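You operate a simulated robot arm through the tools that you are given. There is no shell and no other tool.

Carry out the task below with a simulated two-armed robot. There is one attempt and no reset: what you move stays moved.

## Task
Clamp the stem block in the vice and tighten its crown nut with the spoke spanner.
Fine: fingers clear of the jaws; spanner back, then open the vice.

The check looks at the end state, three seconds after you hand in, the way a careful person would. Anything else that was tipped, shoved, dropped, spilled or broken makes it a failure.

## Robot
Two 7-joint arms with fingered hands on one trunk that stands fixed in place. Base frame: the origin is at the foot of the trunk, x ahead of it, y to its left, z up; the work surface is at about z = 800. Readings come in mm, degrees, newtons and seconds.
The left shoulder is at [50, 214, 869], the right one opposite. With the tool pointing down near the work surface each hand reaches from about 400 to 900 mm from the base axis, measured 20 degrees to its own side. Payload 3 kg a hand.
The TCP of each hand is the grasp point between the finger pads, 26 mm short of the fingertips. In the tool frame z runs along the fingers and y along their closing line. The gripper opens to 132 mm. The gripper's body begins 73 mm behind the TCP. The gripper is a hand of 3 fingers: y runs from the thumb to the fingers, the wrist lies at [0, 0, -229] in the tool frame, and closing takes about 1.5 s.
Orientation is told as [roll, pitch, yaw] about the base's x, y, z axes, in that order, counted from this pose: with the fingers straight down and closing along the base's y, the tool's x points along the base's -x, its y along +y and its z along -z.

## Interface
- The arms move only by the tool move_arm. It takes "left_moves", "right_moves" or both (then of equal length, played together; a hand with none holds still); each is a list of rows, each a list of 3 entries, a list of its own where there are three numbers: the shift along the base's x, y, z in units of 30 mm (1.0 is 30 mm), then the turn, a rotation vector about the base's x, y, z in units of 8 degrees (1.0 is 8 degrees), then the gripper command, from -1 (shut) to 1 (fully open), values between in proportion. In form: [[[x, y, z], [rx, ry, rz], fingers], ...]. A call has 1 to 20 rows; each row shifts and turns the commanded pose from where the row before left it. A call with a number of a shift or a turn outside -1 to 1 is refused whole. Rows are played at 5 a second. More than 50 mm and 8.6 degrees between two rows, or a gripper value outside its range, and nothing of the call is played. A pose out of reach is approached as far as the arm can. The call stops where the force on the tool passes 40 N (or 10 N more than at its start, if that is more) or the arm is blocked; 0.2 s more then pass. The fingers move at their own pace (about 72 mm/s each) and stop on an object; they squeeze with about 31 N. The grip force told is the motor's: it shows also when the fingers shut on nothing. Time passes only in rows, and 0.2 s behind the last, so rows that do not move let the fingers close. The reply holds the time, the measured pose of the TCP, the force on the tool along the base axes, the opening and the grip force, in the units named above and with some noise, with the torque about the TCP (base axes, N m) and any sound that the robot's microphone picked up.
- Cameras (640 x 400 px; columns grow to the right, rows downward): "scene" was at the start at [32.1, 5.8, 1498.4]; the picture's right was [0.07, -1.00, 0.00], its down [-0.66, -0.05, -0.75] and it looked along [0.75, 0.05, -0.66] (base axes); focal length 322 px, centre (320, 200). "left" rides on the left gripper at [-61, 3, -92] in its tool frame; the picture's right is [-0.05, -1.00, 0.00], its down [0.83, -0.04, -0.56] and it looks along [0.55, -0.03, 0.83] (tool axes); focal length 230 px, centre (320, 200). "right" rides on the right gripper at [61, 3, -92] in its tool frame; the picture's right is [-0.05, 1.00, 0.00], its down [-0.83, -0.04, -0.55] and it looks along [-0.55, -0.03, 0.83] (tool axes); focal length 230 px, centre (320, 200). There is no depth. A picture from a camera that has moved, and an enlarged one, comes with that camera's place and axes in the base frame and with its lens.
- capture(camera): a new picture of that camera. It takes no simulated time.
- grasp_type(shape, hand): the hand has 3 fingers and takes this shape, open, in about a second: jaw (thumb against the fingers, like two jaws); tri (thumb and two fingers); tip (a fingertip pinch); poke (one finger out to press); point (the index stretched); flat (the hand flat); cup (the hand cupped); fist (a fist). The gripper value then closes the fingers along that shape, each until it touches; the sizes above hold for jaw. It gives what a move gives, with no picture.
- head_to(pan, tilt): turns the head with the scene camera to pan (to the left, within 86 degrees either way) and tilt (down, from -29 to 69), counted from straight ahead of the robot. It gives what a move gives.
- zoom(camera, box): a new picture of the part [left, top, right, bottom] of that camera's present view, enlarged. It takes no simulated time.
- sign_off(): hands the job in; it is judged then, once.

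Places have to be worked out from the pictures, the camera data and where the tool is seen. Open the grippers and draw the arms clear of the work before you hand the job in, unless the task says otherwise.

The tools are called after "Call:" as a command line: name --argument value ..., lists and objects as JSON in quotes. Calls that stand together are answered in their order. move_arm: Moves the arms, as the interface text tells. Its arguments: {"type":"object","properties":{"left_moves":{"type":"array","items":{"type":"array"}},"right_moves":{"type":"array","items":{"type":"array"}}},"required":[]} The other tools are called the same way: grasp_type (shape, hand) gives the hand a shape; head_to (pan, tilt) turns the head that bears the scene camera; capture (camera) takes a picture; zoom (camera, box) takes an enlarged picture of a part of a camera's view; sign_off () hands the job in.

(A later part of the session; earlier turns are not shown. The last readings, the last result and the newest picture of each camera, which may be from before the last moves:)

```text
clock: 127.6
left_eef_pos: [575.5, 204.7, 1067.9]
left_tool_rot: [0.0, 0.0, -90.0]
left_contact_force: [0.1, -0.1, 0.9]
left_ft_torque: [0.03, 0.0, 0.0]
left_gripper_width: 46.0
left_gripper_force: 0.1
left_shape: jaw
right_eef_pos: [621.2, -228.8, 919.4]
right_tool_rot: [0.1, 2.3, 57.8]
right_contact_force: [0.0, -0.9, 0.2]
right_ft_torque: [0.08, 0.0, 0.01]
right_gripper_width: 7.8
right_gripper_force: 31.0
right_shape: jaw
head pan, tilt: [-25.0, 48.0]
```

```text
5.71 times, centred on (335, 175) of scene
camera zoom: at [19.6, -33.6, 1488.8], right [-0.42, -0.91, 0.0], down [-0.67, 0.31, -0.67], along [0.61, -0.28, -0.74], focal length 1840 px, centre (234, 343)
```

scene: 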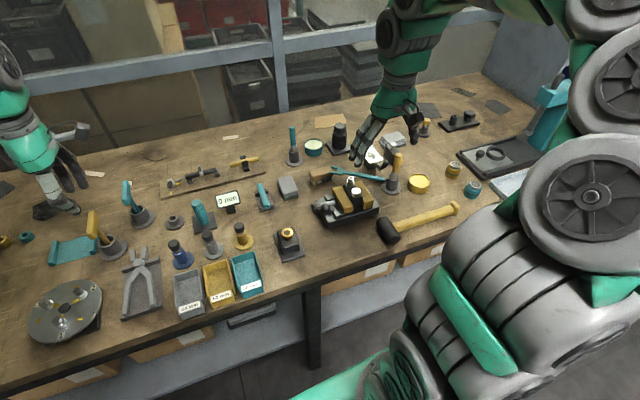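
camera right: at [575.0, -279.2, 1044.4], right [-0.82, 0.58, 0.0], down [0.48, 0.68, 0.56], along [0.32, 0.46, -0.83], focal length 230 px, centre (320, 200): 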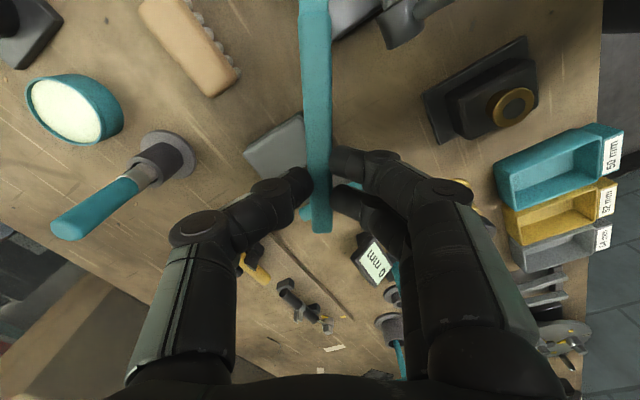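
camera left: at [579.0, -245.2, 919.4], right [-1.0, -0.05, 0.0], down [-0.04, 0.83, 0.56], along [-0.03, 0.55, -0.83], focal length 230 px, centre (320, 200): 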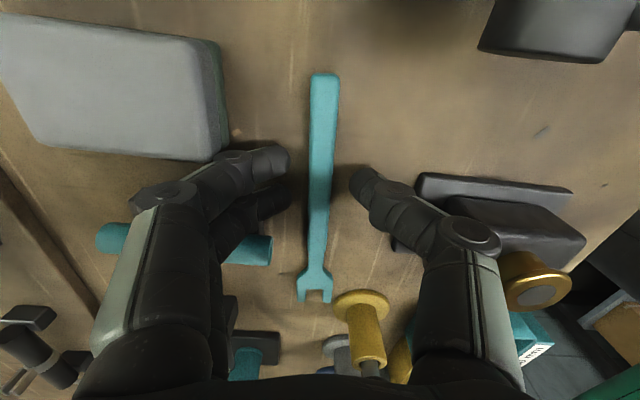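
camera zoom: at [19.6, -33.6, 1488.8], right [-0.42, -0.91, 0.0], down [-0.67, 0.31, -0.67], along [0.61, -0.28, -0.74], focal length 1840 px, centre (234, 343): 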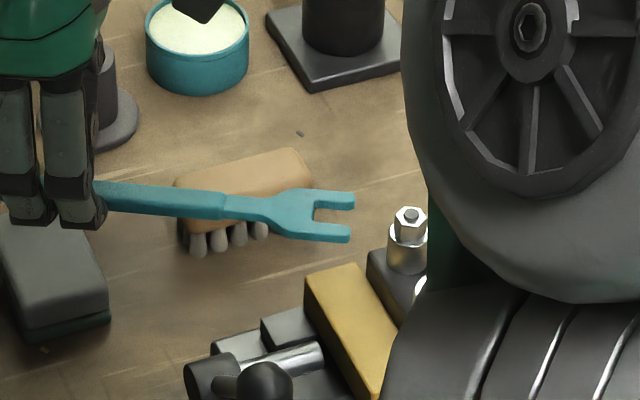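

Fork and nut are now comparable in one picture: the fork should go ~4.5 mm higher and ~1.5 mm sideways, with about 36 mm to advance. I do the correction and advance 18 mm, short of contact.

Call:
move_arm --right_moves '[[[-0.04, 0.03, 0.15], [0, 0, 0], -1], [[-0.107, -0.169, 0], [0, 0, 0], -1], [[-0.107, -0.169, 0], [0, 0, 0], -1], [[-0.107, -0.169, 0], [0, 0, 0], -1], [[0, 0, 0], [0, 0, 0], -1]]'

Call:
zoom --camera "scene" --box '[330, 165, 380, 200]'

```text
clock: 128.8
left_eef_pos: [575.2, 205.7, 1069.2]
left_tool_rot: [0.0, 0.0, -90.0]
left_contact_force: [0.1, -0.3, 0.2]
left_ft_torque: [-0.01, -0.01, 0.02]
left_gripper_width: 45.9
left_gripper_force: 0.0
left_shape: jaw
right_eef_pos: [609.7, -241.0, 925.1]
right_tool_rot: [0.0, 2.3, 57.8]
right_contact_force: [0.1, 0.6, -0.8]
right_ft_torque: [0.02, 0.0, 0.03]
right_gripper_width: 7.4
right_gripper_force: 30.9
right_shape: jaw
head pan, tilt: [-25.0, 48.0]
```

```text
11.43 times, centred on (355, 182) of scene
camera zoom: at [19.6, -33.6, 1488.8], right [-0.42, -0.91, 0.0], down [-0.67, 0.31, -0.67], along [0.61, -0.28, -0.74], focal length 3680 px, centre (-80, 400)
```

zoom: 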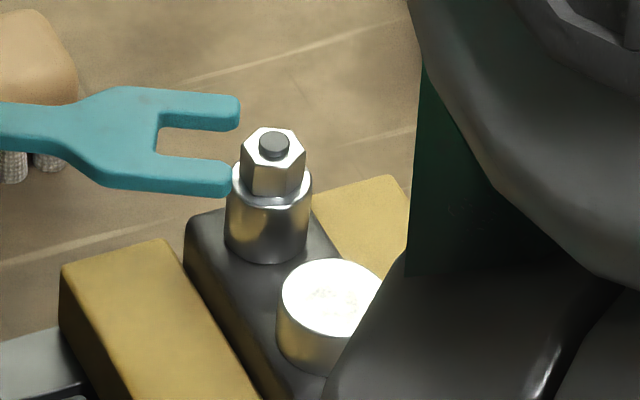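

The gap line now points right at the upper part of the hex. I advance in 3 mm steps, watching the force.

Call:
move_arm --right_moves '[[[-0.053, -0.085, 0], [0, 0, 0], -1], [[-0.053, -0.085, 0], [0, 0, 0], -1], [[0, 0, 0], [0, 0, 0], -1]]'

Call:
zoom --camera "scene" --box '[330, 165, 380, 200]'

```text
clock: 129.6
left_eef_pos: [575.2, 204.9, 1067.7]
left_tool_rot: [0.0, -0.1, -89.9]
left_contact_force: [1.0, -0.8, 0.0]
left_ft_torque: [0.02, 0.01, 0.0]
left_gripper_width: 46.0
left_gripper_force: 0.1
left_shape: jaw
right_eef_pos: [606.8, -245.9, 924.1]
right_tool_rot: [0.0, 2.3, 57.8]
right_contact_force: [-0.2, 0.4, -0.3]
right_ft_torque: [0.03, -0.03, 0.06]
right_gripper_width: 7.6
right_gripper_force: 31.2
right_shape: jaw
head pan, tilt: [-25.0, 48.0]
```

```text
11.43 times, centred on (355, 182) of scene
camera zoom: at [19.6, -33.6, 1488.8], right [-0.42, -0.91, 0.0], down [-0.67, 0.31, -0.67], along [0.61, -0.28, -0.74], focal length 3680 px, centre (-80, 400)
```

zoom: 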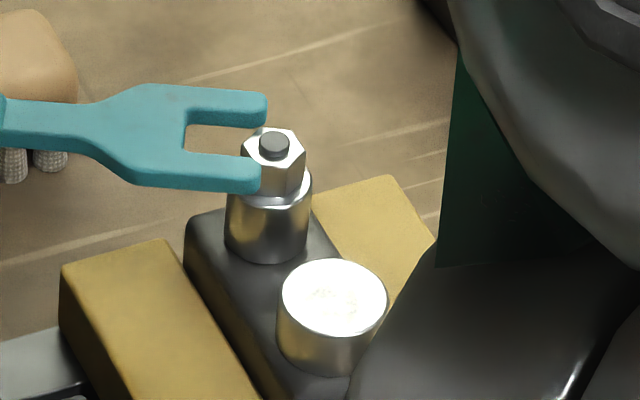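

Good: the hex is entering between the tines with no force. I continue.

Call:
move_arm --right_moves '[[[-0.053, -0.085, 0], [0, 0, 0], -1], [[-0.053, -0.085, 0], [0, 0, 0], -1], [[0, 0, 0], [0, 0, 0], -1]]'

Call:
zoom --camera "scene" --box '[330, 165, 380, 200]'

```text
clock: 130.4
left_eef_pos: [575.2, 206.1, 1067.9]
left_tool_rot: [0.0, 0.0, -90.0]
left_contact_force: [-0.7, 0.2, -0.3]
left_ft_torque: [0.02, -0.01, -0.02]
left_gripper_width: 46.0
left_gripper_force: 0.0
left_shape: jaw
right_eef_pos: [602.8, -252.6, 924.1]
right_tool_rot: [0.0, 2.4, 57.8]
right_contact_force: [1.3, 0.1, -0.7]
right_ft_torque: [0.04, -0.02, 0.07]
right_gripper_width: 7.6
right_gripper_force: 31.1
right_shape: jaw
head pan, tilt: [-25.0, 48.0]
```

```text
11.43 times, centred on (355, 182) of scene
camera zoom: at [19.6, -33.6, 1488.8], right [-0.42, -0.91, 0.0], down [-0.67, 0.31, -0.67], along [0.61, -0.28, -0.74], focal length 3680 px, centre (-80, 400)
```

zoom: 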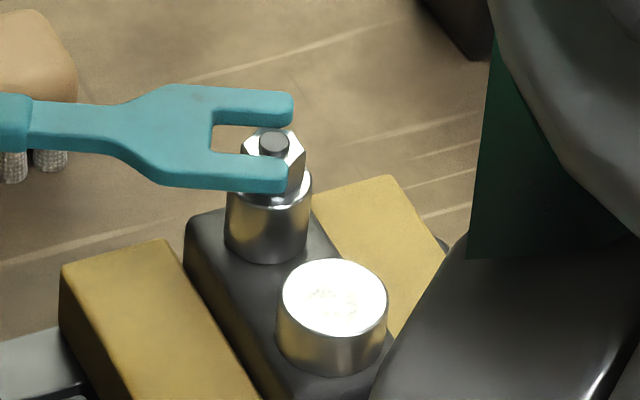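

Looking closely, the visible edge was the tine's lower rim: the fork is only ~4 mm thick and sits at the very top of the hex, possibly just above it. I lower in 1 mm steps with force watch.

Call:
move_arm --right_moves '[[[0, 0, -0.035], [0, 0, 0], -1], [[0, 0, -0.035], [0, 0, 0], -1], [[0, 0, 0], [0, 0, 0], -1]]'

Call:
zoom --camera "scene" --box '[335, 168, 370, 192]'

```text
clock: 131.2
left_eef_pos: [575.7, 204.2, 1068.5]
left_tool_rot: [0.0, 0.0, -90.1]
left_contact_force: [-0.4, 0.0, 0.2]
left_ft_torque: [0.01, 0.0, -0.02]
left_gripper_width: 45.9
left_gripper_force: 0.0
left_shape: jaw
right_eef_pos: [602.7, -252.5, 921.8]
right_tool_rot: [0.0, 2.3, 57.8]
right_contact_force: [0.2, 0.1, -0.3]
right_ft_torque: [-0.01, 0.0, 0.05]
right_gripper_width: 7.6
right_gripper_force: 31.1
right_shape: jaw
head pan, tilt: [-25.0, 48.0]
```

```text
16.00 times, centred on (352, 180) of scene
camera zoom: at [19.6, -33.6, 1488.8], right [-0.42, -0.91, 0.0], down [-0.67, 0.31, -0.67], along [0.61, -0.28, -0.74], focal length 5153 px, centre (-200, 520)
```

zoom: 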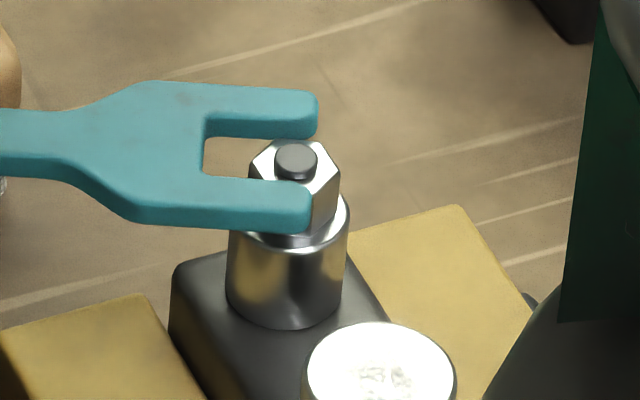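

Lateral alignment looks right and the fork top is ~1.7 mm above the nut's top face. I lower further, in 1 mm steps.

Call:
move_arm --right_moves '[[[0, 0, -0.035], [0, 0, 0], -1], [[0, 0, -0.035], [0, 0, 0], -1], [[0, 0, -0.035], [0, 0, 0], -1], [[0, 0, 0], [0, 0, 0], -1]]'

Call:
zoom --camera "scene" --box '[335, 168, 370, 192]'

```text
clock: 132.2
left_eef_pos: [575.2, 204.6, 1068.4]
left_tool_rot: [0.0, 0.1, -89.9]
left_contact_force: [0.5, -1.0, 0.3]
left_ft_torque: [-0.04, 0.02, 0.03]
left_gripper_width: 45.6
left_gripper_force: 0.0
left_shape: jaw
right_eef_pos: [603.3, -252.3, 918.7]
right_tool_rot: [0.0, 2.3, 57.8]
right_contact_force: [-0.4, -0.1, -1.5]
right_ft_torque: [0.03, -0.04, 0.1]
right_gripper_width: 7.3
right_gripper_force: 30.5
right_shape: jaw
head pan, tilt: [-25.0, 48.0]
```

```text
16.00 times, centred on (352, 180) of scene
camera zoom: at [19.6, -33.6, 1488.8], right [-0.42, -0.91, 0.0], down [-0.67, 0.31, -0.67], along [0.61, -0.28, -0.74], focal length 5153 px, centre (-200, 520)
```

zoom: 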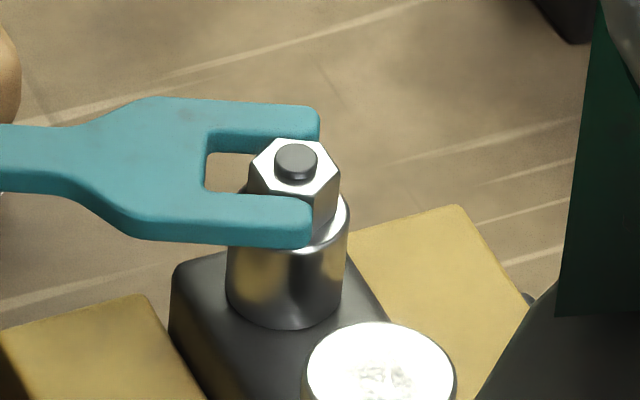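

The hex now stands between the tines and rises above the fork: it's engaged. I go 1.5 mm lower and push 5 mm further onto it.

Call:
move_arm --right_moves '[[[0, 0, -0.05], [0, 0, 0], -1], [[-0.045, -0.07, 0], [0, 0, 0], -1], [[-0.045, -0.07, 0], [0, 0, 0], -1], [[0, 0, 0], [0, 0, 0], -1]]'

Call:
zoom --camera "scene" --box '[335, 168, 370, 192]'

```text
clock: 133.2
left_eef_pos: [575.1, 206.4, 1067.1]
left_tool_rot: [0.0, 0.0, -90.1]
left_contact_force: [0.5, -0.1, -0.3]
left_ft_torque: [-0.01, 0.01, 0.01]
left_gripper_width: 45.8
left_gripper_force: 0.0
left_shape: jaw
right_eef_pos: [598.7, -256.8, 916.3]
right_tool_rot: [0.0, 2.3, 57.7]
right_contact_force: [2.0, -0.5, -0.8]
right_ft_torque: [0.07, -0.01, 0.07]
right_gripper_width: 7.6
right_gripper_force: 30.2
right_shape: jaw
head pan, tilt: [-25.0, 48.0]
```

```text
16.00 times, centred on (352, 180) of scene
camera zoom: at [19.6, -33.6, 1488.8], right [-0.42, -0.91, 0.0], down [-0.67, 0.31, -0.67], along [0.61, -0.28, -0.74], focal length 5153 px, centre (-200, 520)
```

zoom: 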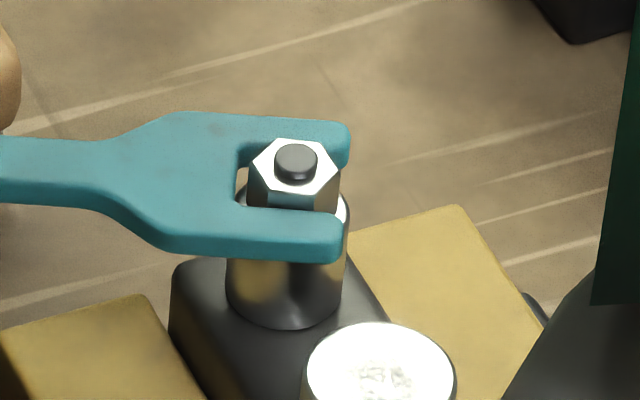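

Fully seated, with the nut's far flat against the far tine. I now turn clockwise about the nut: 12° first along the arc, checking torque and pictures.

Call:
move_arm --right_moves '[[[0.173, -0.127, 0], [0, 0, -0.375], -1], [[0.173, -0.127, 0], [0, 0, -0.375], -1], [[0.16, -0.143, 0], [0, 0, -0.375], -1], [[0.16, -0.143, 0], [0, 0, -0.375], -1], [[0, 0, 0], [0, 0, 0], -1]]'

Call:
zoom --camera "scene" --box '[335, 168, 370, 192]'

```text
clock: 134.4
left_eef_pos: [575.5, 204.0, 1067.0]
left_tool_rot: [-0.1, 0.1, -90.0]
left_contact_force: [-0.1, -0.7, -0.3]
left_ft_torque: [0.01, 0.01, -0.04]
left_gripper_width: 45.9
left_gripper_force: 0.0
left_shape: jaw
right_eef_pos: [621.3, -272.1, 915.6]
right_tool_rot: [0.0, 2.3, 45.8]
right_contact_force: [-1.9, -2.2, -0.1]
right_ft_torque: [-0.01, 0.02, 0.02]
right_gripper_width: 7.4
right_gripper_force: 31.1
right_shape: jaw
head pan, tilt: [-25.0, 48.0]
```

```text
16.00 times, centred on (352, 180) of scene
camera zoom: at [19.6, -33.6, 1488.8], right [-0.42, -0.91, 0.0], down [-0.67, 0.31, -0.67], along [0.61, -0.28, -0.74], focal length 5153 px, centre (-200, 520)
```

zoom: 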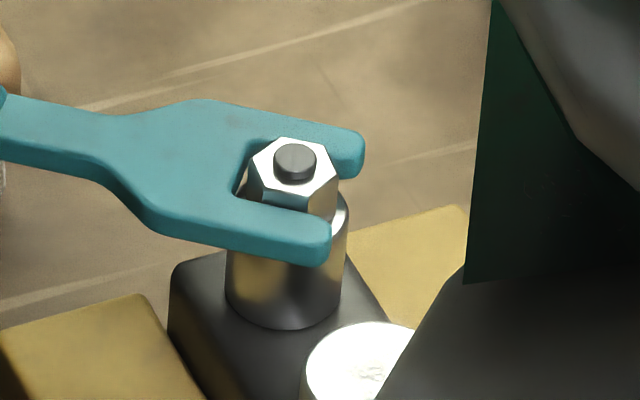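

The nut turns along with little force. I continue clockwise by another 24°.

Call:
move_arm --right_moves '[[[0.145, -0.158, 0], [0, 0, -0.375], -1], [[0.145, -0.158, 0], [0, 0, -0.375], -1], [[0.125, -0.174, 0], [0, 0, -0.375], -1], [[0.125, -0.174, 0], [0, 0, -0.375], -1], [[0.108, -0.187, 0], [0, 0, -0.375], -1], [[0.108, -0.187, 0], [0, 0, -0.375], -1], [[0.088, -0.195, 0], [0, 0, -0.375], -1], [[0.088, -0.195, 0], [0, 0, -0.375], -1], [[0, 0, 0], [0, 0, 0], -1]]'

Call:
zoom --camera "scene" --box '[335, 168, 370, 192]'

```text
clock: 136.4
left_eef_pos: [574.2, 204.7, 1068.4]
left_tool_rot: [0.0, 0.1, -90.1]
left_contact_force: [0.3, 0.7, -0.9]
left_ft_torque: [0.02, 0.02, 0.0]
left_gripper_width: 45.8
left_gripper_force: 0.0
left_shape: jaw
right_eef_pos: [647.9, -315.2, 916.3]
right_tool_rot: [0.0, 2.5, 21.6]
right_contact_force: [0.7, 1.1, -0.6]
right_ft_torque: [0.02, -0.03, 0.04]
right_gripper_width: 7.6
right_gripper_force: 31.0
right_shape: jaw
head pan, tilt: [-25.0, 48.0]
```

```text
16.00 times, centred on (352, 180) of scene
camera zoom: at [19.6, -33.6, 1488.8], right [-0.42, -0.91, 0.0], down [-0.67, 0.31, -0.67], along [0.61, -0.28, -0.74], focal length 5153 px, centre (-200, 520)
```

zoom: 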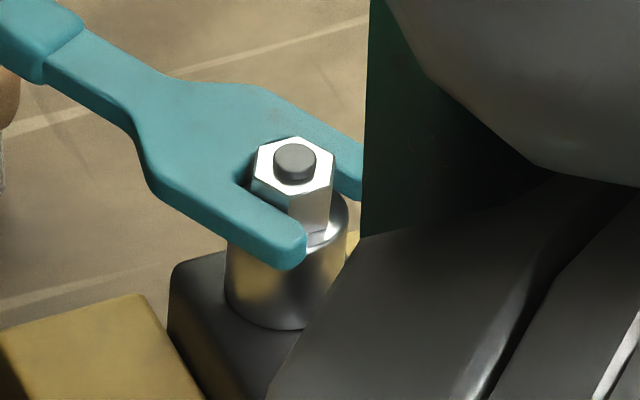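

The hex is clearly turning with the fork and torque is still low. I carry on another 24°.

Call:
move_arm --right_moves '[[[0.066, -0.205, 0], [0, 0, -0.375], -1], [[0.066, -0.205, 0], [0, 0, -0.375], -1], [[0.045, -0.208, 0], [0, 0, -0.375], -1], [[0.045, -0.208, 0], [0, 0, -0.375], -1], [[0.022, -0.213, 0], [0, 0, -0.375], -1], [[0.022, -0.213, 0], [0, 0, -0.375], -1], [[0, -0.215, 0], [0, 0, -0.375], -1], [[0, -0.215, 0], [0, 0, -0.375], -1], [[0, 0, 0], [0, 0, 0], -1]]'

Call:
zoom --camera "scene" --box '[325, 160, 375, 195]'

```text
clock: 138.4
left_eef_pos: [575.7, 206.1, 1068.9]
left_tool_rot: [0.0, 0.0, -90.1]
left_contact_force: [0.7, 0.0, 0.1]
left_ft_torque: [-0.02, 0.02, 0.03]
left_gripper_width: 45.9
left_gripper_force: 0.0
left_shape: jaw
right_eef_pos: [657.1, -366.3, 917.3]
right_tool_rot: [-0.1, 2.2, -2.4]
right_contact_force: [4.6, 0.1, -0.2]
right_ft_torque: [0.04, -0.11, 0.0]
right_gripper_width: 7.5
right_gripper_force: 31.5
right_shape: jaw
head pan, tilt: [-25.0, 48.0]
```

```text
11.43 times, centred on (350, 178) of scene
camera zoom: at [19.7, -33.6, 1488.8], right [-0.42, -0.91, 0.0], down [-0.67, 0.31, -0.67], along [0.61, -0.28, -0.74], focal length 3680 px, centre (-23, 457)
```

zoom: 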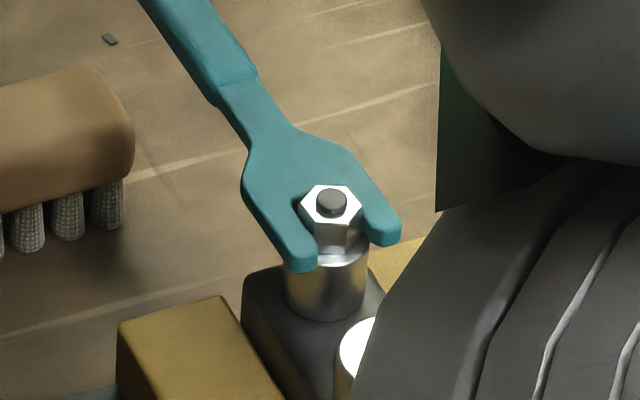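

Sixty degrees done, still easy. I continue to about α = -27°, easing 1 mm outward.

Call:
move_arm --right_moves '[[[0.01, -0.213, 0], [0, 0, -0.375], -1], [[0, -0.213, 0], [0, 0, -0.375], -1], [[-0.02, -0.21, 0], [0, 0, -0.375], -1], [[-0.04, -0.21, 0], [0, 0, -0.375], -1], [[-0.066, -0.205, 0], [0, 0, -0.375], -1], [[-0.066, -0.205, 0], [0, 0, -0.375], -1], [[-0.087, -0.195, 0], [0, 0, -0.375], -1], [[-0.087, -0.195, 0], [0, 0, -0.375], -1], [[0, 0, 0], [0, 0, 0], -1]]'

Call:
zoom --camera "scene" --box '[325, 150, 385, 195]'

```text
clock: 140.4
left_eef_pos: [575.0, 205.0, 1067.9]
left_tool_rot: [0.1, 0.0, -90.0]
left_contact_force: [-0.5, -0.3, -1.2]
left_ft_torque: [-0.03, 0.01, -0.03]
left_gripper_width: 45.9
left_gripper_force: 0.1
left_shape: jaw
right_eef_pos: [645.2, -417.4, 916.3]
right_tool_rot: [0.0, 2.2, -26.3]
right_contact_force: [1.2, -0.3, 0.2]
right_ft_torque: [-0.02, -0.06, 0.03]
right_gripper_width: 7.6
right_gripper_force: 31.2
right_shape: jaw
head pan, tilt: [-25.0, 48.0]
```

```text
8.89 times, centred on (355, 172) of scene
camera zoom: at [19.6, -33.6, 1488.8], right [-0.42, -0.91, 0.0], down [-0.67, 0.31, -0.67], along [0.61, -0.28, -0.74], focal length 2863 px, centre (9, 444)
```

zoom: 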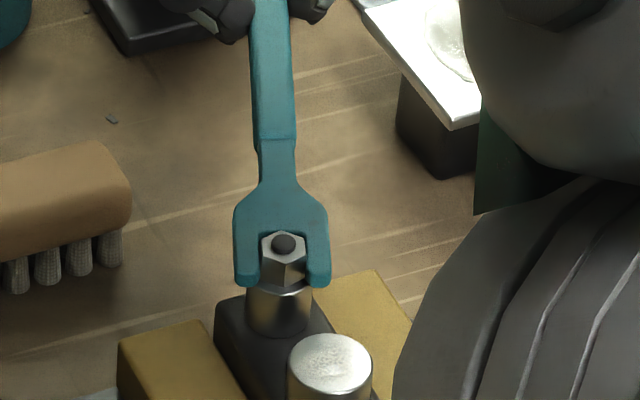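

About 84° turned and still easy. I re-index: slide the fork straight off the nut, swing back 60°, check, and slide on again.

Call:
move_arm --right_moves '[[[0.17, -0.085, 0], [0, 0, 0], -1], [[0.17, -0.085, 0], [0, 0, 0], -1], [[0.17, -0.086, 0], [0, 0, 0], -1], [[0.203, 0.457, 0], [0, 0, 0.75], -1], [[0.153, 0.473, 0], [0, 0, 0.75], -1], [[0.103, 0.49, 0], [0, 0, 0.75], -1], [[0.05, 0.497, 0], [0, 0, 0.75], -1], [[0, 0.497, 0], [0, 0, 0.75], -1], [[-0.053, 0.497, 0], [0, 0, 0.75], -1], [[-0.103, 0.49, 0], [0, 0, 0.75], -1], [[-0.157, 0.473, 0], [0, 0, 0.75], -1], [[-0.203, 0.453, 0], [0, 0, 0.75], -1], [[-0.25, 0.433, 0], [0, 0, 0.75], -1], [[0, 0, 0], [0, 0, 0], -1]]'

Call:
zoom --camera "scene" --box '[325, 160, 375, 195]'

```text
clock: 143.4
left_eef_pos: [574.4, 205.2, 1068.3]
left_tool_rot: [0.1, 0.0, -90.0]
left_contact_force: [-0.6, -0.1, -0.4]
left_ft_torque: [-0.02, 0.02, -0.01]
left_gripper_width: 46.0
left_gripper_force: 0.1
left_shape: jaw
right_eef_pos: [653.2, -280.8, 917.4]
right_tool_rot: [0.0, 2.4, 33.7]
right_contact_force: [0.1, -0.9, -0.9]
right_ft_torque: [0.02, -0.05, -0.02]
right_gripper_width: 7.5
right_gripper_force: 31.0
right_shape: jaw
head pan, tilt: [-25.0, 48.0]
```

```text
11.43 times, centred on (350, 178) of scene
camera zoom: at [19.6, -33.6, 1488.8], right [-0.42, -0.91, 0.0], down [-0.67, 0.31, -0.67], along [0.61, -0.28, -0.74], focal length 3680 px, centre (-23, 457)
```

zoom: 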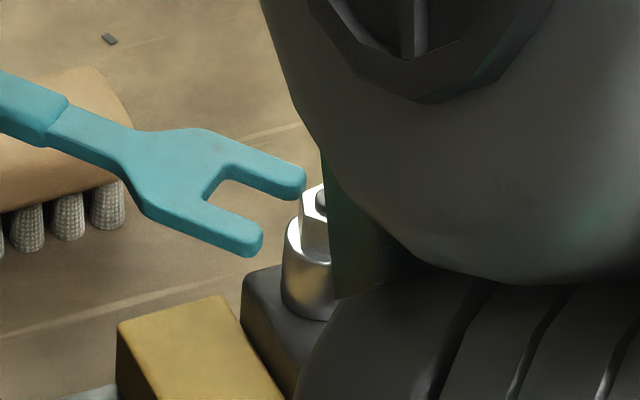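

The fork is off the nut; before re-engaging I check the alignment of spanner to hand and fork to nut more closely.

Call:
capture --camera "right"

Call:
zoom --camera "scene" --box '[335, 165, 370, 192]'

Call:
zoom --camera "scene" --box '[290, 130, 400, 200]'

```text
taken
camera right: at [602.8, -310.5, 1011.1], right [-0.51, 0.86, 0.0], down [0.73, 0.44, 0.52], along [0.45, 0.27, -0.85], focal length 230 px, centre (320, 200)
```

right: 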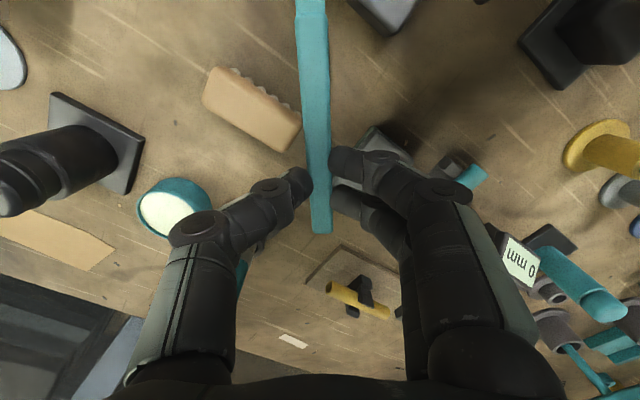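

```text
14.81 times, centred on (352, 178) of scene
camera zoom: at [19.6, -33.6, 1488.8], right [-0.42, -0.91, 0.0], down [-0.67, 0.31, -0.67], along [0.61, -0.28, -0.74], focal length 4771 px, centre (-162, 518)
```

zoom: 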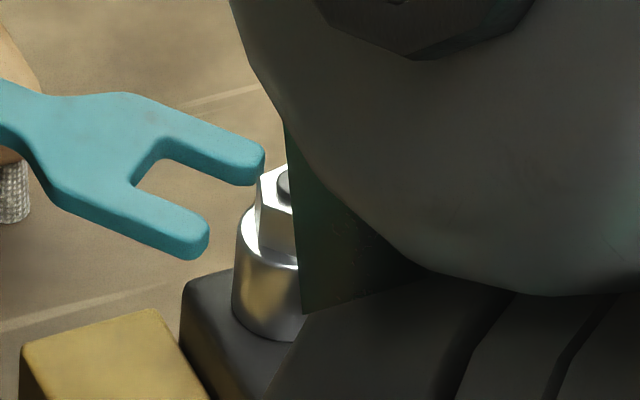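

```text
5.71 times, centred on (345, 165) of scene
camera zoom: at [19.6, -33.6, 1488.8], right [-0.42, -0.91, 0.0], down [-0.67, 0.31, -0.67], along [0.61, -0.28, -0.74], focal length 1840 px, centre (177, 400)
```

zoom: 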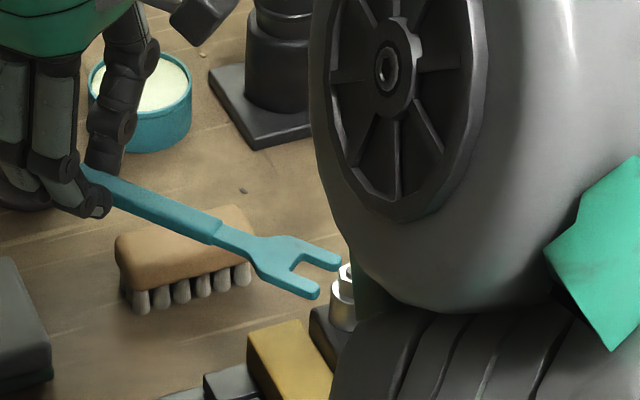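

The picture shows the fork has drooped about 7 mm during the stroke (it had settled onto the nut's collar), so it is low rather than off to the side. I level it again by ~2.7° and compare.

Call:
move_arm --right_moves '[[[0, 0, 0.03], [-0.092, 0.14, 0], -1], [[0, 0, 0.03], [-0.092, 0.14, 0], -1], [[0, 0, 0], [0, 0, 0], -1]]'

Call:
zoom --camera "scene" --box '[335, 165, 370, 192]'

```text
clock: 144.2
left_eef_pos: [573.7, 206.3, 1068.0]
left_tool_rot: [0.0, 0.0, -89.9]
left_contact_force: [-1.0, -0.5, -0.3]
left_ft_torque: [0.01, -0.02, -0.02]
left_gripper_width: 45.6
left_gripper_force: 0.1
left_shape: jaw
right_eef_pos: [652.6, -281.0, 918.6]
right_tool_rot: [0.0, 5.0, 33.8]
right_contact_force: [0.3, -0.7, -1.1]
right_ft_torque: [0.06, -0.05, -0.02]
right_gripper_width: 7.5
right_gripper_force: 31.0
right_shape: jaw
head pan, tilt: [-25.0, 48.0]
```

```text
14.81 times, centred on (352, 178) of scene
camera zoom: at [19.6, -33.6, 1488.8], right [-0.42, -0.91, 0.0], down [-0.67, 0.31, -0.67], along [0.61, -0.28, -0.74], focal length 4771 px, centre (-162, 518)
```

zoom: 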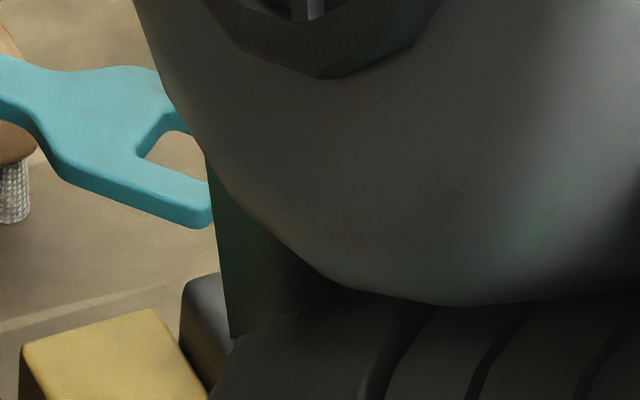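

The right elbow now hides the nut. I turn the head to shift the viewpoint a little.

Call:
head_to --pan 4 --tilt 40

Call:
capture --camera "scene"

```text
clock: 145.2
left_eef_pos: [574.3, 205.0, 1067.0]
left_tool_rot: [-0.1, 0.0, -90.0]
left_contact_force: [-0.5, 0.6, -0.7]
left_ft_torque: [0.01, 0.02, 0.01]
left_gripper_width: 45.7
left_gripper_force: 0.1
left_shape: jaw
right_eef_pos: [653.0, -279.9, 918.2]
right_tool_rot: [0.0, 5.0, 33.8]
right_contact_force: [-0.2, 0.6, -0.7]
right_ft_torque: [0.01, -0.05, 0.0]
right_gripper_width: 7.9
right_gripper_force: 31.5
right_shape: jaw
head pan, tilt: [4.0, 40.0]
```

```text
taken
```

scene: 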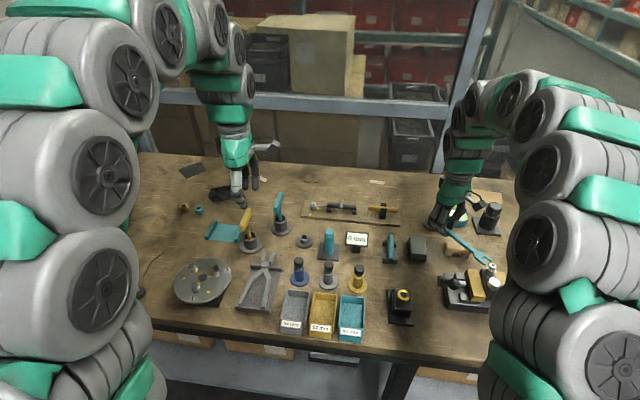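

Call:
zoom --camera "scene" --box '[465, 245, 510, 280]'

Call:
zoom --camera "scene" --box '[420, 210, 520, 300]'

```text
11.43 times, centred on (488, 262) of scene
camera zoom: at [33.0, 5.6, 1500.3], right [0.07, -1.0, 0.0], down [-0.64, -0.04, -0.77], along [0.76, 0.05, -0.64], focal length 3680 px, centre (-1594, -514)
```

zoom: 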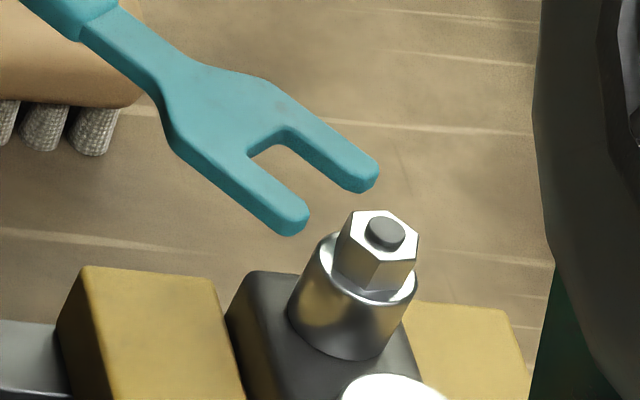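

```text
4.44 times, centred on (470, 255) of scene
camera zoom: at [33.0, 5.6, 1500.3], right [0.07, -1.0, 0.0], down [-0.64, -0.04, -0.77], along [0.76, 0.05, -0.64], focal length 1431 px, centre (-347, -44)
```

zoom: 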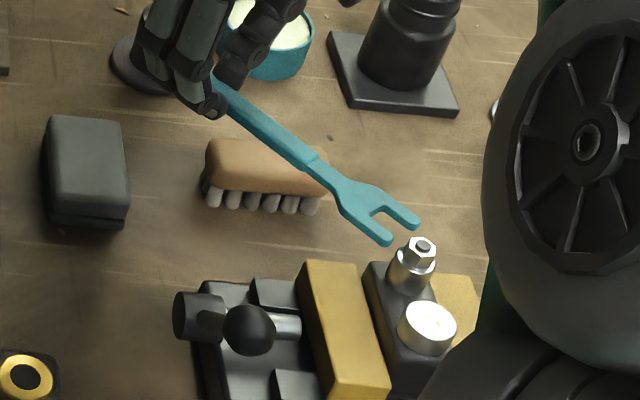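

A very good view. The fork's gap line passes within about 1 mm of the nut. I slide it on in steps.

Call:
move_arm --right_moves '[[[-0.11, -0.074, 0], [0, 0, 0], -1], [[-0.11, -0.074, 0], [0, 0, 0], -1], [[0, 0, 0], [0, 0, 0], -1]]'

Call:
zoom --camera "scene" --box '[465, 245, 510, 280]'

```text
clock: 145.9
left_eef_pos: [574.5, 205.4, 1068.3]
left_tool_rot: [0.0, 0.0, -90.0]
left_contact_force: [-0.3, -0.4, -0.6]
left_ft_torque: [-0.01, 0.0, 0.02]
left_gripper_width: 45.8
left_gripper_force: 0.1
left_shape: jaw
right_eef_pos: [646.8, -284.3, 919.2]
right_tool_rot: [0.0, 5.0, 33.6]
right_contact_force: [0.7, -0.9, -1.6]
right_ft_torque: [0.02, -0.05, 0.01]
right_gripper_width: 7.8
right_gripper_force: 30.8
right_shape: jaw
head pan, tilt: [4.0, 40.0]
```

```text
11.43 times, centred on (488, 262) of scene
camera zoom: at [33.0, 5.6, 1500.3], right [0.07, -1.0, 0.0], down [-0.64, -0.04, -0.77], along [0.76, 0.05, -0.64], focal length 3680 px, centre (-1594, -514)
```

zoom: 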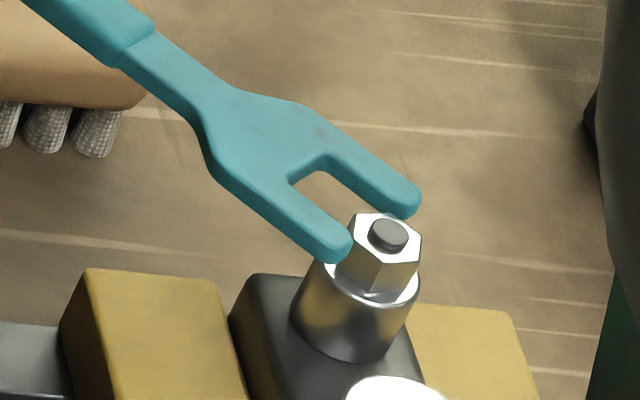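

By geometry the fork now passes slightly above the nut's top. I back off 4 mm, lower 5 mm and look again.

Call:
move_arm --right_moves '[[[0.11, 0.074, 0], [0, 0, 0], -1], [[0, 0, -0.09], [0, 0, 0], -1], [[0, 0, -0.08], [0, 0, 0], -1], [[0, 0, 0], [0, 0, 0], -1]]'

Call:
zoom --camera "scene" --box '[465, 245, 510, 280]'

```text
clock: 146.9
left_eef_pos: [574.5, 205.7, 1068.6]
left_tool_rot: [0.1, 0.0, -90.0]
left_contact_force: [-0.4, 0.6, -0.2]
left_ft_torque: [0.01, 0.0, -0.01]
left_gripper_width: 45.8
left_gripper_force: 0.1
left_shape: jaw
right_eef_pos: [650.1, -283.5, 914.1]
right_tool_rot: [0.0, 5.1, 33.7]
right_contact_force: [-1.1, 0.2, -1.0]
right_ft_torque: [0.0, -0.03, -0.01]
right_gripper_width: 7.5
right_gripper_force: 31.4
right_shape: jaw
head pan, tilt: [4.0, 40.0]
```

```text
11.43 times, centred on (488, 262) of scene
camera zoom: at [33.0, 5.6, 1500.3], right [0.07, -1.0, 0.0], down [-0.64, -0.04, -0.77], along [0.76, 0.05, -0.64], focal length 3680 px, centre (-1594, -514)
```

zoom: 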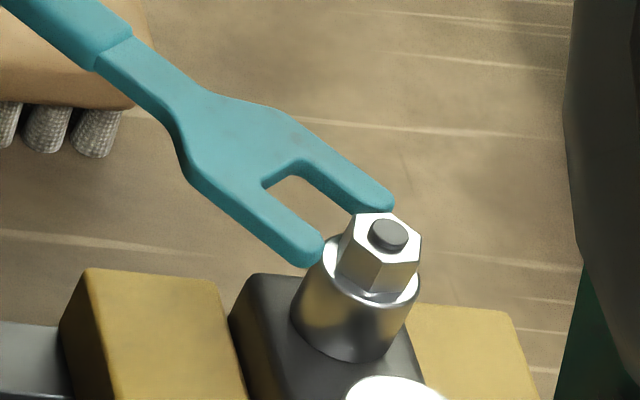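

Now the fork level is right and just ~1 mm off sideways. I correct that and advance.

Call:
move_arm --right_moves '[[[0.018, -0.028, 0], [0, 0, 0], -1], [[-0.11, -0.074, 0], [0, 0, 0], -1], [[-0.11, -0.074, 0], [0, 0, 0], -1], [[0, 0, 0], [0, 0, 0], -1]]'

Call:
zoom --camera "scene" --box '[465, 245, 510, 280]'

```text
clock: 147.9
left_eef_pos: [574.7, 205.4, 1069.4]
left_tool_rot: [0.1, 0.0, -90.1]
left_contact_force: [-0.2, 1.0, 0.3]
left_ft_torque: [-0.02, 0.0, -0.02]
left_gripper_width: 46.0
left_gripper_force: 0.2
left_shape: jaw
right_eef_pos: [643.9, -289.0, 914.0]
right_tool_rot: [0.1, 4.9, 33.7]
right_contact_force: [0.9, 1.0, -0.7]
right_ft_torque: [-0.01, -0.03, 0.04]
right_gripper_width: 7.5
right_gripper_force: 31.2
right_shape: jaw
head pan, tilt: [4.0, 40.0]
```

```text
11.43 times, centred on (488, 262) of scene
camera zoom: at [33.0, 5.6, 1500.3], right [0.07, -1.0, 0.0], down [-0.64, -0.04, -0.77], along [0.76, 0.05, -0.64], focal length 3680 px, centre (-1594, -514)
```

zoom: 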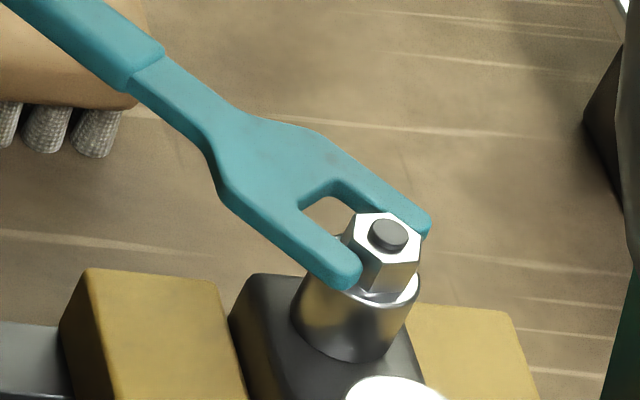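

The hex is entering the fork. I push the last 7 mm.

Call:
move_arm --right_moves '[[[-0.1, -0.067, 0], [0, 0, 0], -1], [[-0.1, -0.067, 0], [0, 0, 0], -1], [[0, 0, 0], [0, 0, 0], -1]]'

Call:
zoom --camera "scene" --box '[465, 245, 510, 280]'

```text
clock: 148.8
left_eef_pos: [575.6, 205.9, 1068.2]
left_tool_rot: [0.0, -0.1, -90.1]
left_contact_force: [0.4, -0.3, -0.6]
left_ft_torque: [0.0, -0.05, -0.02]
left_gripper_width: 46.0
left_gripper_force: 0.0
left_shape: jaw
right_eef_pos: [638.0, -291.0, 913.7]
right_tool_rot: [0.0, 5.0, 33.8]
right_contact_force: [1.0, 0.3, -0.6]
right_ft_torque: [0.01, -0.06, 0.01]
right_gripper_width: 7.4
right_gripper_force: 30.7
right_shape: jaw
head pan, tilt: [4.0, 40.0]
```

```text
11.43 times, centred on (488, 262) of scene
camera zoom: at [33.0, 5.6, 1500.3], right [0.07, -1.0, 0.0], down [-0.64, -0.04, -0.77], along [0.76, 0.05, -0.64], focal length 3680 px, centre (-1594, -514)
```

zoom: 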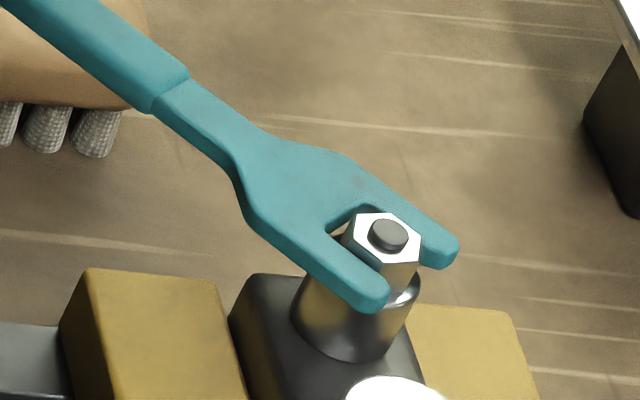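

Seated. I now do the whole 60° clockwise stroke slowly; the call will stop by itself if the nut becomes tight.

Call:
move_arm --right_moves '[[[0.11, -0.189, 0], [0, 0, -0.375], -1], [[0.11, -0.189, 0], [0, 0, -0.375], -1], [[0.09, -0.2, 0], [0, 0, -0.375], -1], [[0.09, -0.2, 0], [0, 0, -0.375], -1], [[0.068, -0.208, 0], [0, 0, -0.375], -1], [[0.068, -0.208, 0], [0, 0, -0.375], -1], [[0.046, -0.214, 0], [0, 0, -0.375], -1], [[0.046, -0.214, 0], [0, 0, -0.375], -1], [[0.024, -0.218, 0], [0, 0, -0.375], -1], [[0.024, -0.218, 0], [0, 0, -0.375], -1], [[0.001, -0.219, 0], [0, 0, -0.375], -1], [[0.001, -0.219, 0], [0, 0, -0.375], -1], [[-0.022, -0.218, 0], [0, 0, -0.375], -1], [[-0.022, -0.218, 0], [0, 0, -0.375], -1], [[-0.045, -0.214, 0], [0, 0, -0.375], -1], [[-0.045, -0.214, 0], [0, 0, -0.375], -1], [[-0.067, -0.208, 0], [0, 0, -0.375], -1], [[-0.067, -0.208, 0], [0, 0, -0.375], -1], [[-0.088, -0.2, 0], [0, 0, -0.375], -1], [[-0.088, -0.2, 0], [0, 0, -0.375], -1]]'

Call:
zoom --camera "scene" --box '[465, 245, 510, 280]'

```text
clock: 150.8
left_eef_pos: [573.7, 206.1, 1069.1]
left_tool_rot: [0.1, 0.0, -89.9]
left_contact_force: [1.0, 0.5, 0.4]
left_ft_torque: [-0.02, 0.01, 0.0]
left_gripper_width: 45.9
left_gripper_force: 0.1
left_shape: jaw
right_eef_pos: [657.3, -340.6, 914.6]
right_tool_rot: [0.4, 5.2, 6.9]
right_contact_force: [-3.9, 30.1, 10.3]
right_ft_torque: [0.78, 0.08, 0.27]
right_gripper_width: 8.7
right_gripper_force: 31.5
right_shape: jaw
head pan, tilt: [4.0, 40.0]
stopped in row 10 (right hand): the force on the tool passed its limit at 42 N (the readings are from after the stop); the commanded pose is now the measured one
```

```text
11.43 times, centred on (488, 262) of scene
camera zoom: at [32.8, 6.2, 1500.3], right [0.07, -1.0, 0.0], down [-0.64, -0.05, -0.77], along [0.76, 0.05, -0.64], focal length 3680 px, centre (-1594, -514)
```

zoom: 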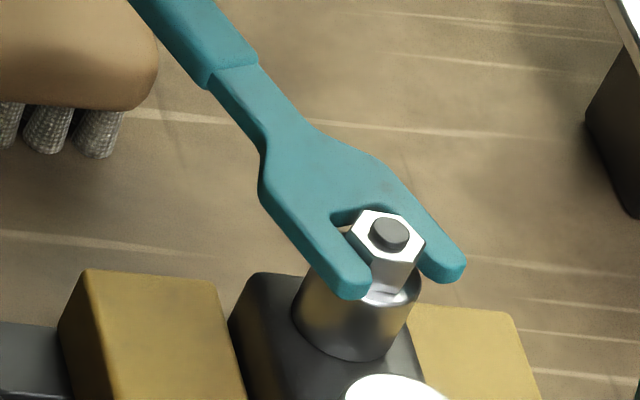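

The nut has gone tight: the stroke stopped itself at 42 N on a 125 mm arm (≈5 N·m). I press once more to make sure it is at its end.

Call:
move_arm --right_moves '[[[0.012, -0.11, 0], [0, 0, -0.19], -1], [[0.012, -0.11, 0], [0, 0, -0.19], -1], [[0, 0, 0], [0, 0, 0], -1]]'

Call:
zoom --camera "scene" --box '[465, 245, 510, 280]'

Call:
capture --camera "right"

```text
clock: 151.4
left_eef_pos: [574.3, 206.2, 1068.5]
left_tool_rot: [0.1, 0.0, -90.0]
left_contact_force: [-0.5, 0.0, 0.8]
left_ft_torque: [-0.04, 0.0, 0.01]
left_gripper_width: 46.2
left_gripper_force: 0.0
left_shape: jaw
right_eef_pos: [657.1, -344.3, 912.6]
right_tool_rot: [0.7, 5.3, 4.6]
right_contact_force: [-2.0, 33.1, 9.2]
right_ft_torque: [0.84, 0.1, 0.27]
right_gripper_width: 9.0
right_gripper_force: 31.1
right_shape: jaw
head pan, tilt: [4.0, 40.0]
stopped in row 2 (right hand): the force on the tool passed its limit at 43 N (the readings are from after the stop); the commanded pose is now the measured one
```

```text
11.43 times, centred on (488, 262) of scene
camera zoom: at [32.8, 6.2, 1500.3], right [0.07, -1.0, 0.0], down [-0.64, -0.05, -0.77], along [0.76, 0.05, -0.64], focal length 3680 px, centre (-1594, -514)
```

zoom: 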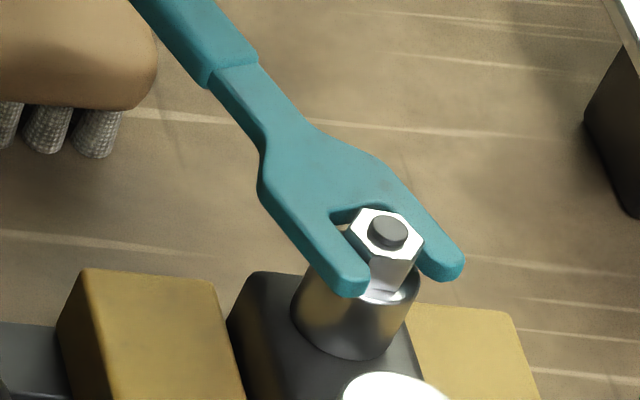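

```text
taken
camera right: at [603.7, -345.8, 1010.2], right [-0.03, 1.0, 0.01], down [0.88, 0.02, 0.48], along [0.48, 0.02, -0.88], focal length 230 px, centre (320, 200)
```

right: 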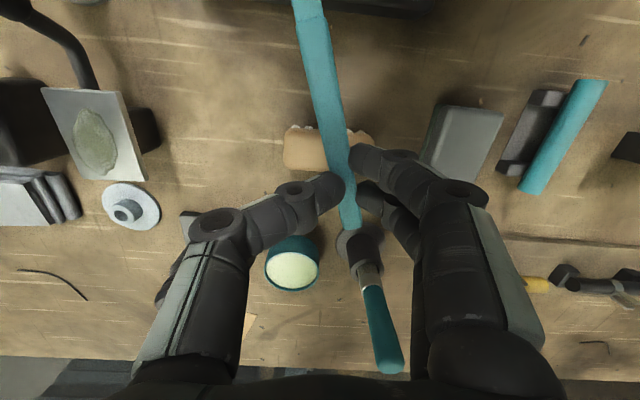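

The nut doesn't budge further: it is tight. The spanner has pivoted about 10° in the grip from the load, so I back the hand off along the arc to take the load away.

Call:
move_arm --right_moves '[[[0, 0.09, 0], [0, 0, 0.35], -1], [[0, 0.09, 0], [0, 0, 0.35], -1], [[0, 0.09, 0], [0, 0, 0.35], -1], [[0, 0, 0], [0, 0, 0], -1], [[0, 0, 0], [0, 0, 0], -1]]'

Call:
zoom --camera "scene" --box '[465, 245, 510, 280]'

Call:
capture --camera "right"

```text
clock: 152.6
left_eef_pos: [573.8, 205.2, 1067.8]
left_tool_rot: [0.0, 0.1, -90.0]
left_contact_force: [0.3, 0.0, 0.5]
left_ft_torque: [0.03, 0.0, 0.0]
left_gripper_width: 45.7
left_gripper_force: 0.1
left_shape: jaw
right_eef_pos: [658.0, -338.5, 913.0]
right_tool_rot: [0.4, 5.1, 12.8]
right_contact_force: [-2.4, 26.9, 3.5]
right_ft_torque: [0.57, 0.04, -0.1]
right_gripper_width: 7.6
right_gripper_force: 30.9
right_shape: jaw
head pan, tilt: [4.0, 40.0]
```

```text
11.43 times, centred on (488, 262) of scene
camera zoom: at [32.9, 6.1, 1500.3], right [0.07, -1.0, 0.0], down [-0.64, -0.05, -0.77], along [0.76, 0.05, -0.64], focal length 3680 px, centre (-1594, -514)
```

zoom: 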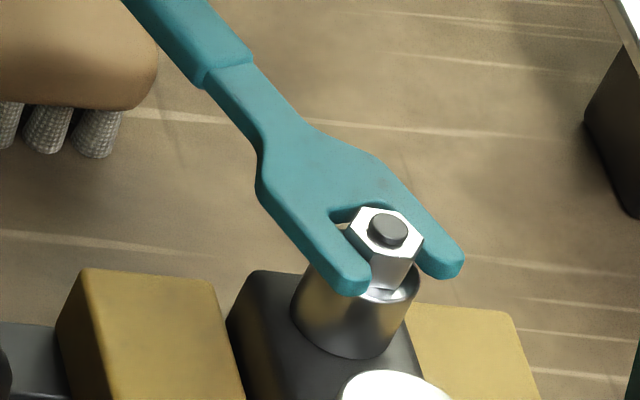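

```text
taken
camera right: at [605.0, -348.8, 1010.3], right [-0.17, 0.99, 0.0], down [0.87, 0.15, 0.48], along [0.47, 0.08, -0.88], focal length 230 px, centre (320, 200)
```

right: 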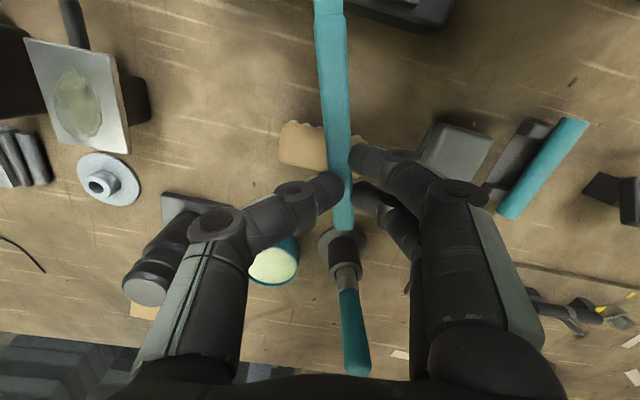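

Still 27 N of stored load. I back off a further 10–12 mm.

Call:
move_arm --right_moves '[[[0, 0.1, 0], [0, 0, 0], -1], [[0, 0.1, 0], [0, 0, 0], -1], [[0, 0.1, 0], [0, 0, 0], -1], [[0, 0.1, 0], [0, 0, 0], -1], [[0, 0, 0], [0, 0, 0], -1]]'

Call:
zoom --camera "scene" --box '[465, 245, 510, 280]'

Call:
capture --camera "right"

```text
clock: 153.8
left_eef_pos: [575.8, 204.5, 1068.5]
left_tool_rot: [0.0, 0.0, -90.0]
left_contact_force: [1.0, 0.0, 1.3]
left_ft_torque: [0.06, -0.03, 0.04]
left_gripper_width: 45.7
left_gripper_force: 0.0
left_shape: jaw
right_eef_pos: [658.9, -327.5, 912.0]
right_tool_rot: [0.3, 5.2, 12.8]
right_contact_force: [-14.2, 1.7, -1.2]
right_ft_torque: [-0.2, 0.22, 0.18]
right_gripper_width: 7.0
right_gripper_force: 30.8
right_shape: jaw
head pan, tilt: [4.0, 40.0]
```

```text
11.43 times, centred on (488, 262) of scene
camera zoom: at [32.8, 5.6, 1500.3], right [0.07, -1.0, 0.0], down [-0.64, -0.04, -0.77], along [0.76, 0.05, -0.64], focal length 3680 px, centre (-1594, -514)
```

zoom: 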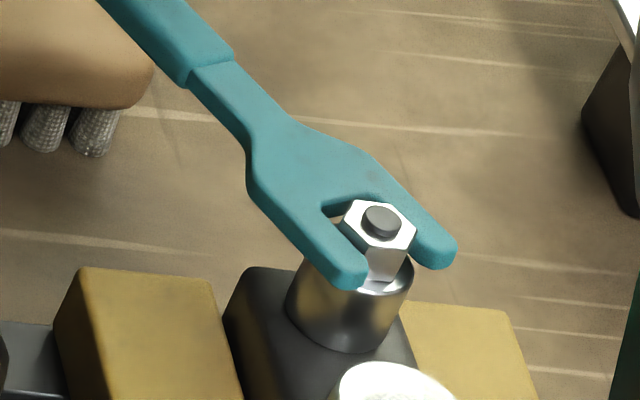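

```text
taken
camera right: at [604.2, -337.8, 1009.8], right [-0.17, 0.99, 0.0], down [0.87, 0.15, 0.48], along [0.47, 0.08, -0.88], focal length 230 px, centre (320, 200)
```

right: 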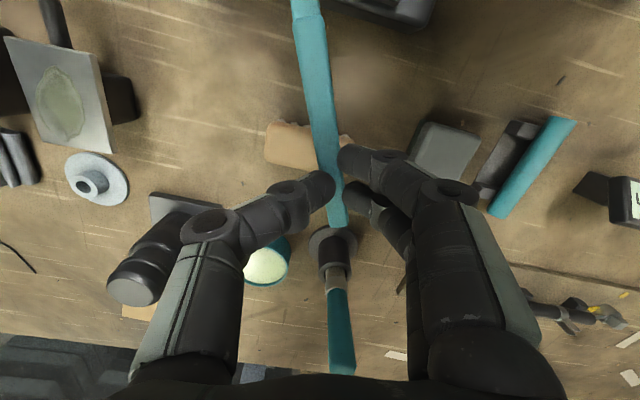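

Moving straight in y has pulled the spanner outward (-14 N in x), tugging the nut. I move back 4–5 mm in x to relieve it and look at the whole vice.

Call:
move_arm --right_moves '[[[-0.08, 0, 0], [0, 0, 0], -1], [[-0.07, 0, 0], [0, 0, 0], -1], [[0, 0, 0], [0, 0, 0], -1]]'

Call:
zoom --camera "scene" --box '[465, 245, 510, 280]'

Call:
zoom --camera "scene" --box '[420, 230, 520, 320]'

```text
clock: 154.6
left_eef_pos: [575.0, 206.4, 1068.3]
left_tool_rot: [0.1, 0.0, -90.0]
left_contact_force: [-0.2, 0.3, 0.0]
left_ft_torque: [-0.02, -0.01, -0.02]
left_gripper_width: 46.1
left_gripper_force: 0.0
left_shape: jaw
right_eef_pos: [654.7, -325.7, 914.0]
right_tool_rot: [0.5, 4.8, 12.8]
right_contact_force: [15.4, 7.5, 5.3]
right_ft_torque: [-0.06, -0.36, 0.32]
right_gripper_width: 7.1
right_gripper_force: 31.1
right_shape: jaw
head pan, tilt: [4.0, 40.0]
```

```text
11.43 times, centred on (488, 262) of scene
camera zoom: at [33.2, 5.8, 1500.3], right [0.07, -1.0, 0.0], down [-0.64, -0.05, -0.77], along [0.76, 0.05, -0.64], focal length 3680 px, centre (-1594, -514)
```

zoom: 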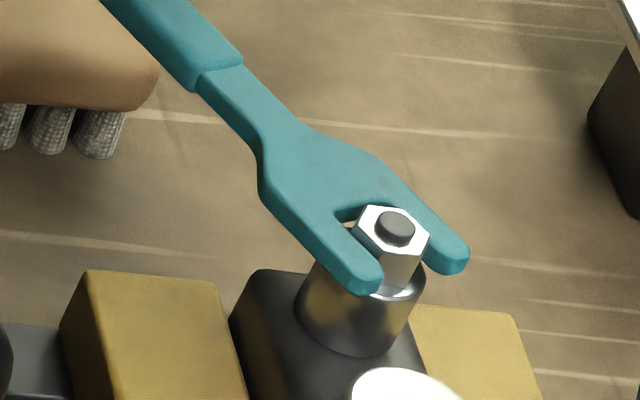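

```text
4.44 times, centred on (470, 275) of scene
camera zoom: at [33.2, 5.8, 1500.3], right [0.07, -1.0, 0.0], down [-0.64, -0.05, -0.77], along [0.76, 0.05, -0.64], focal length 1431 px, centre (-347, -133)
```

zoom: 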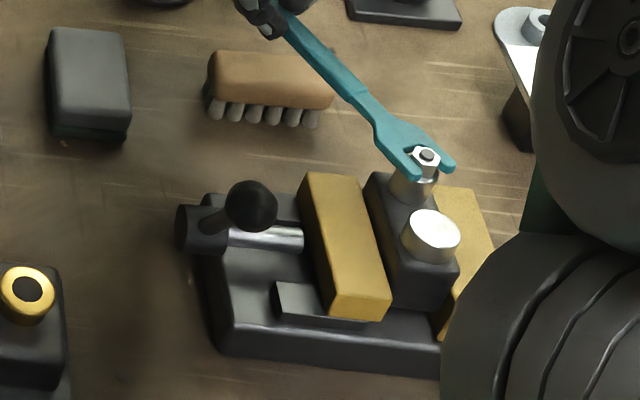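

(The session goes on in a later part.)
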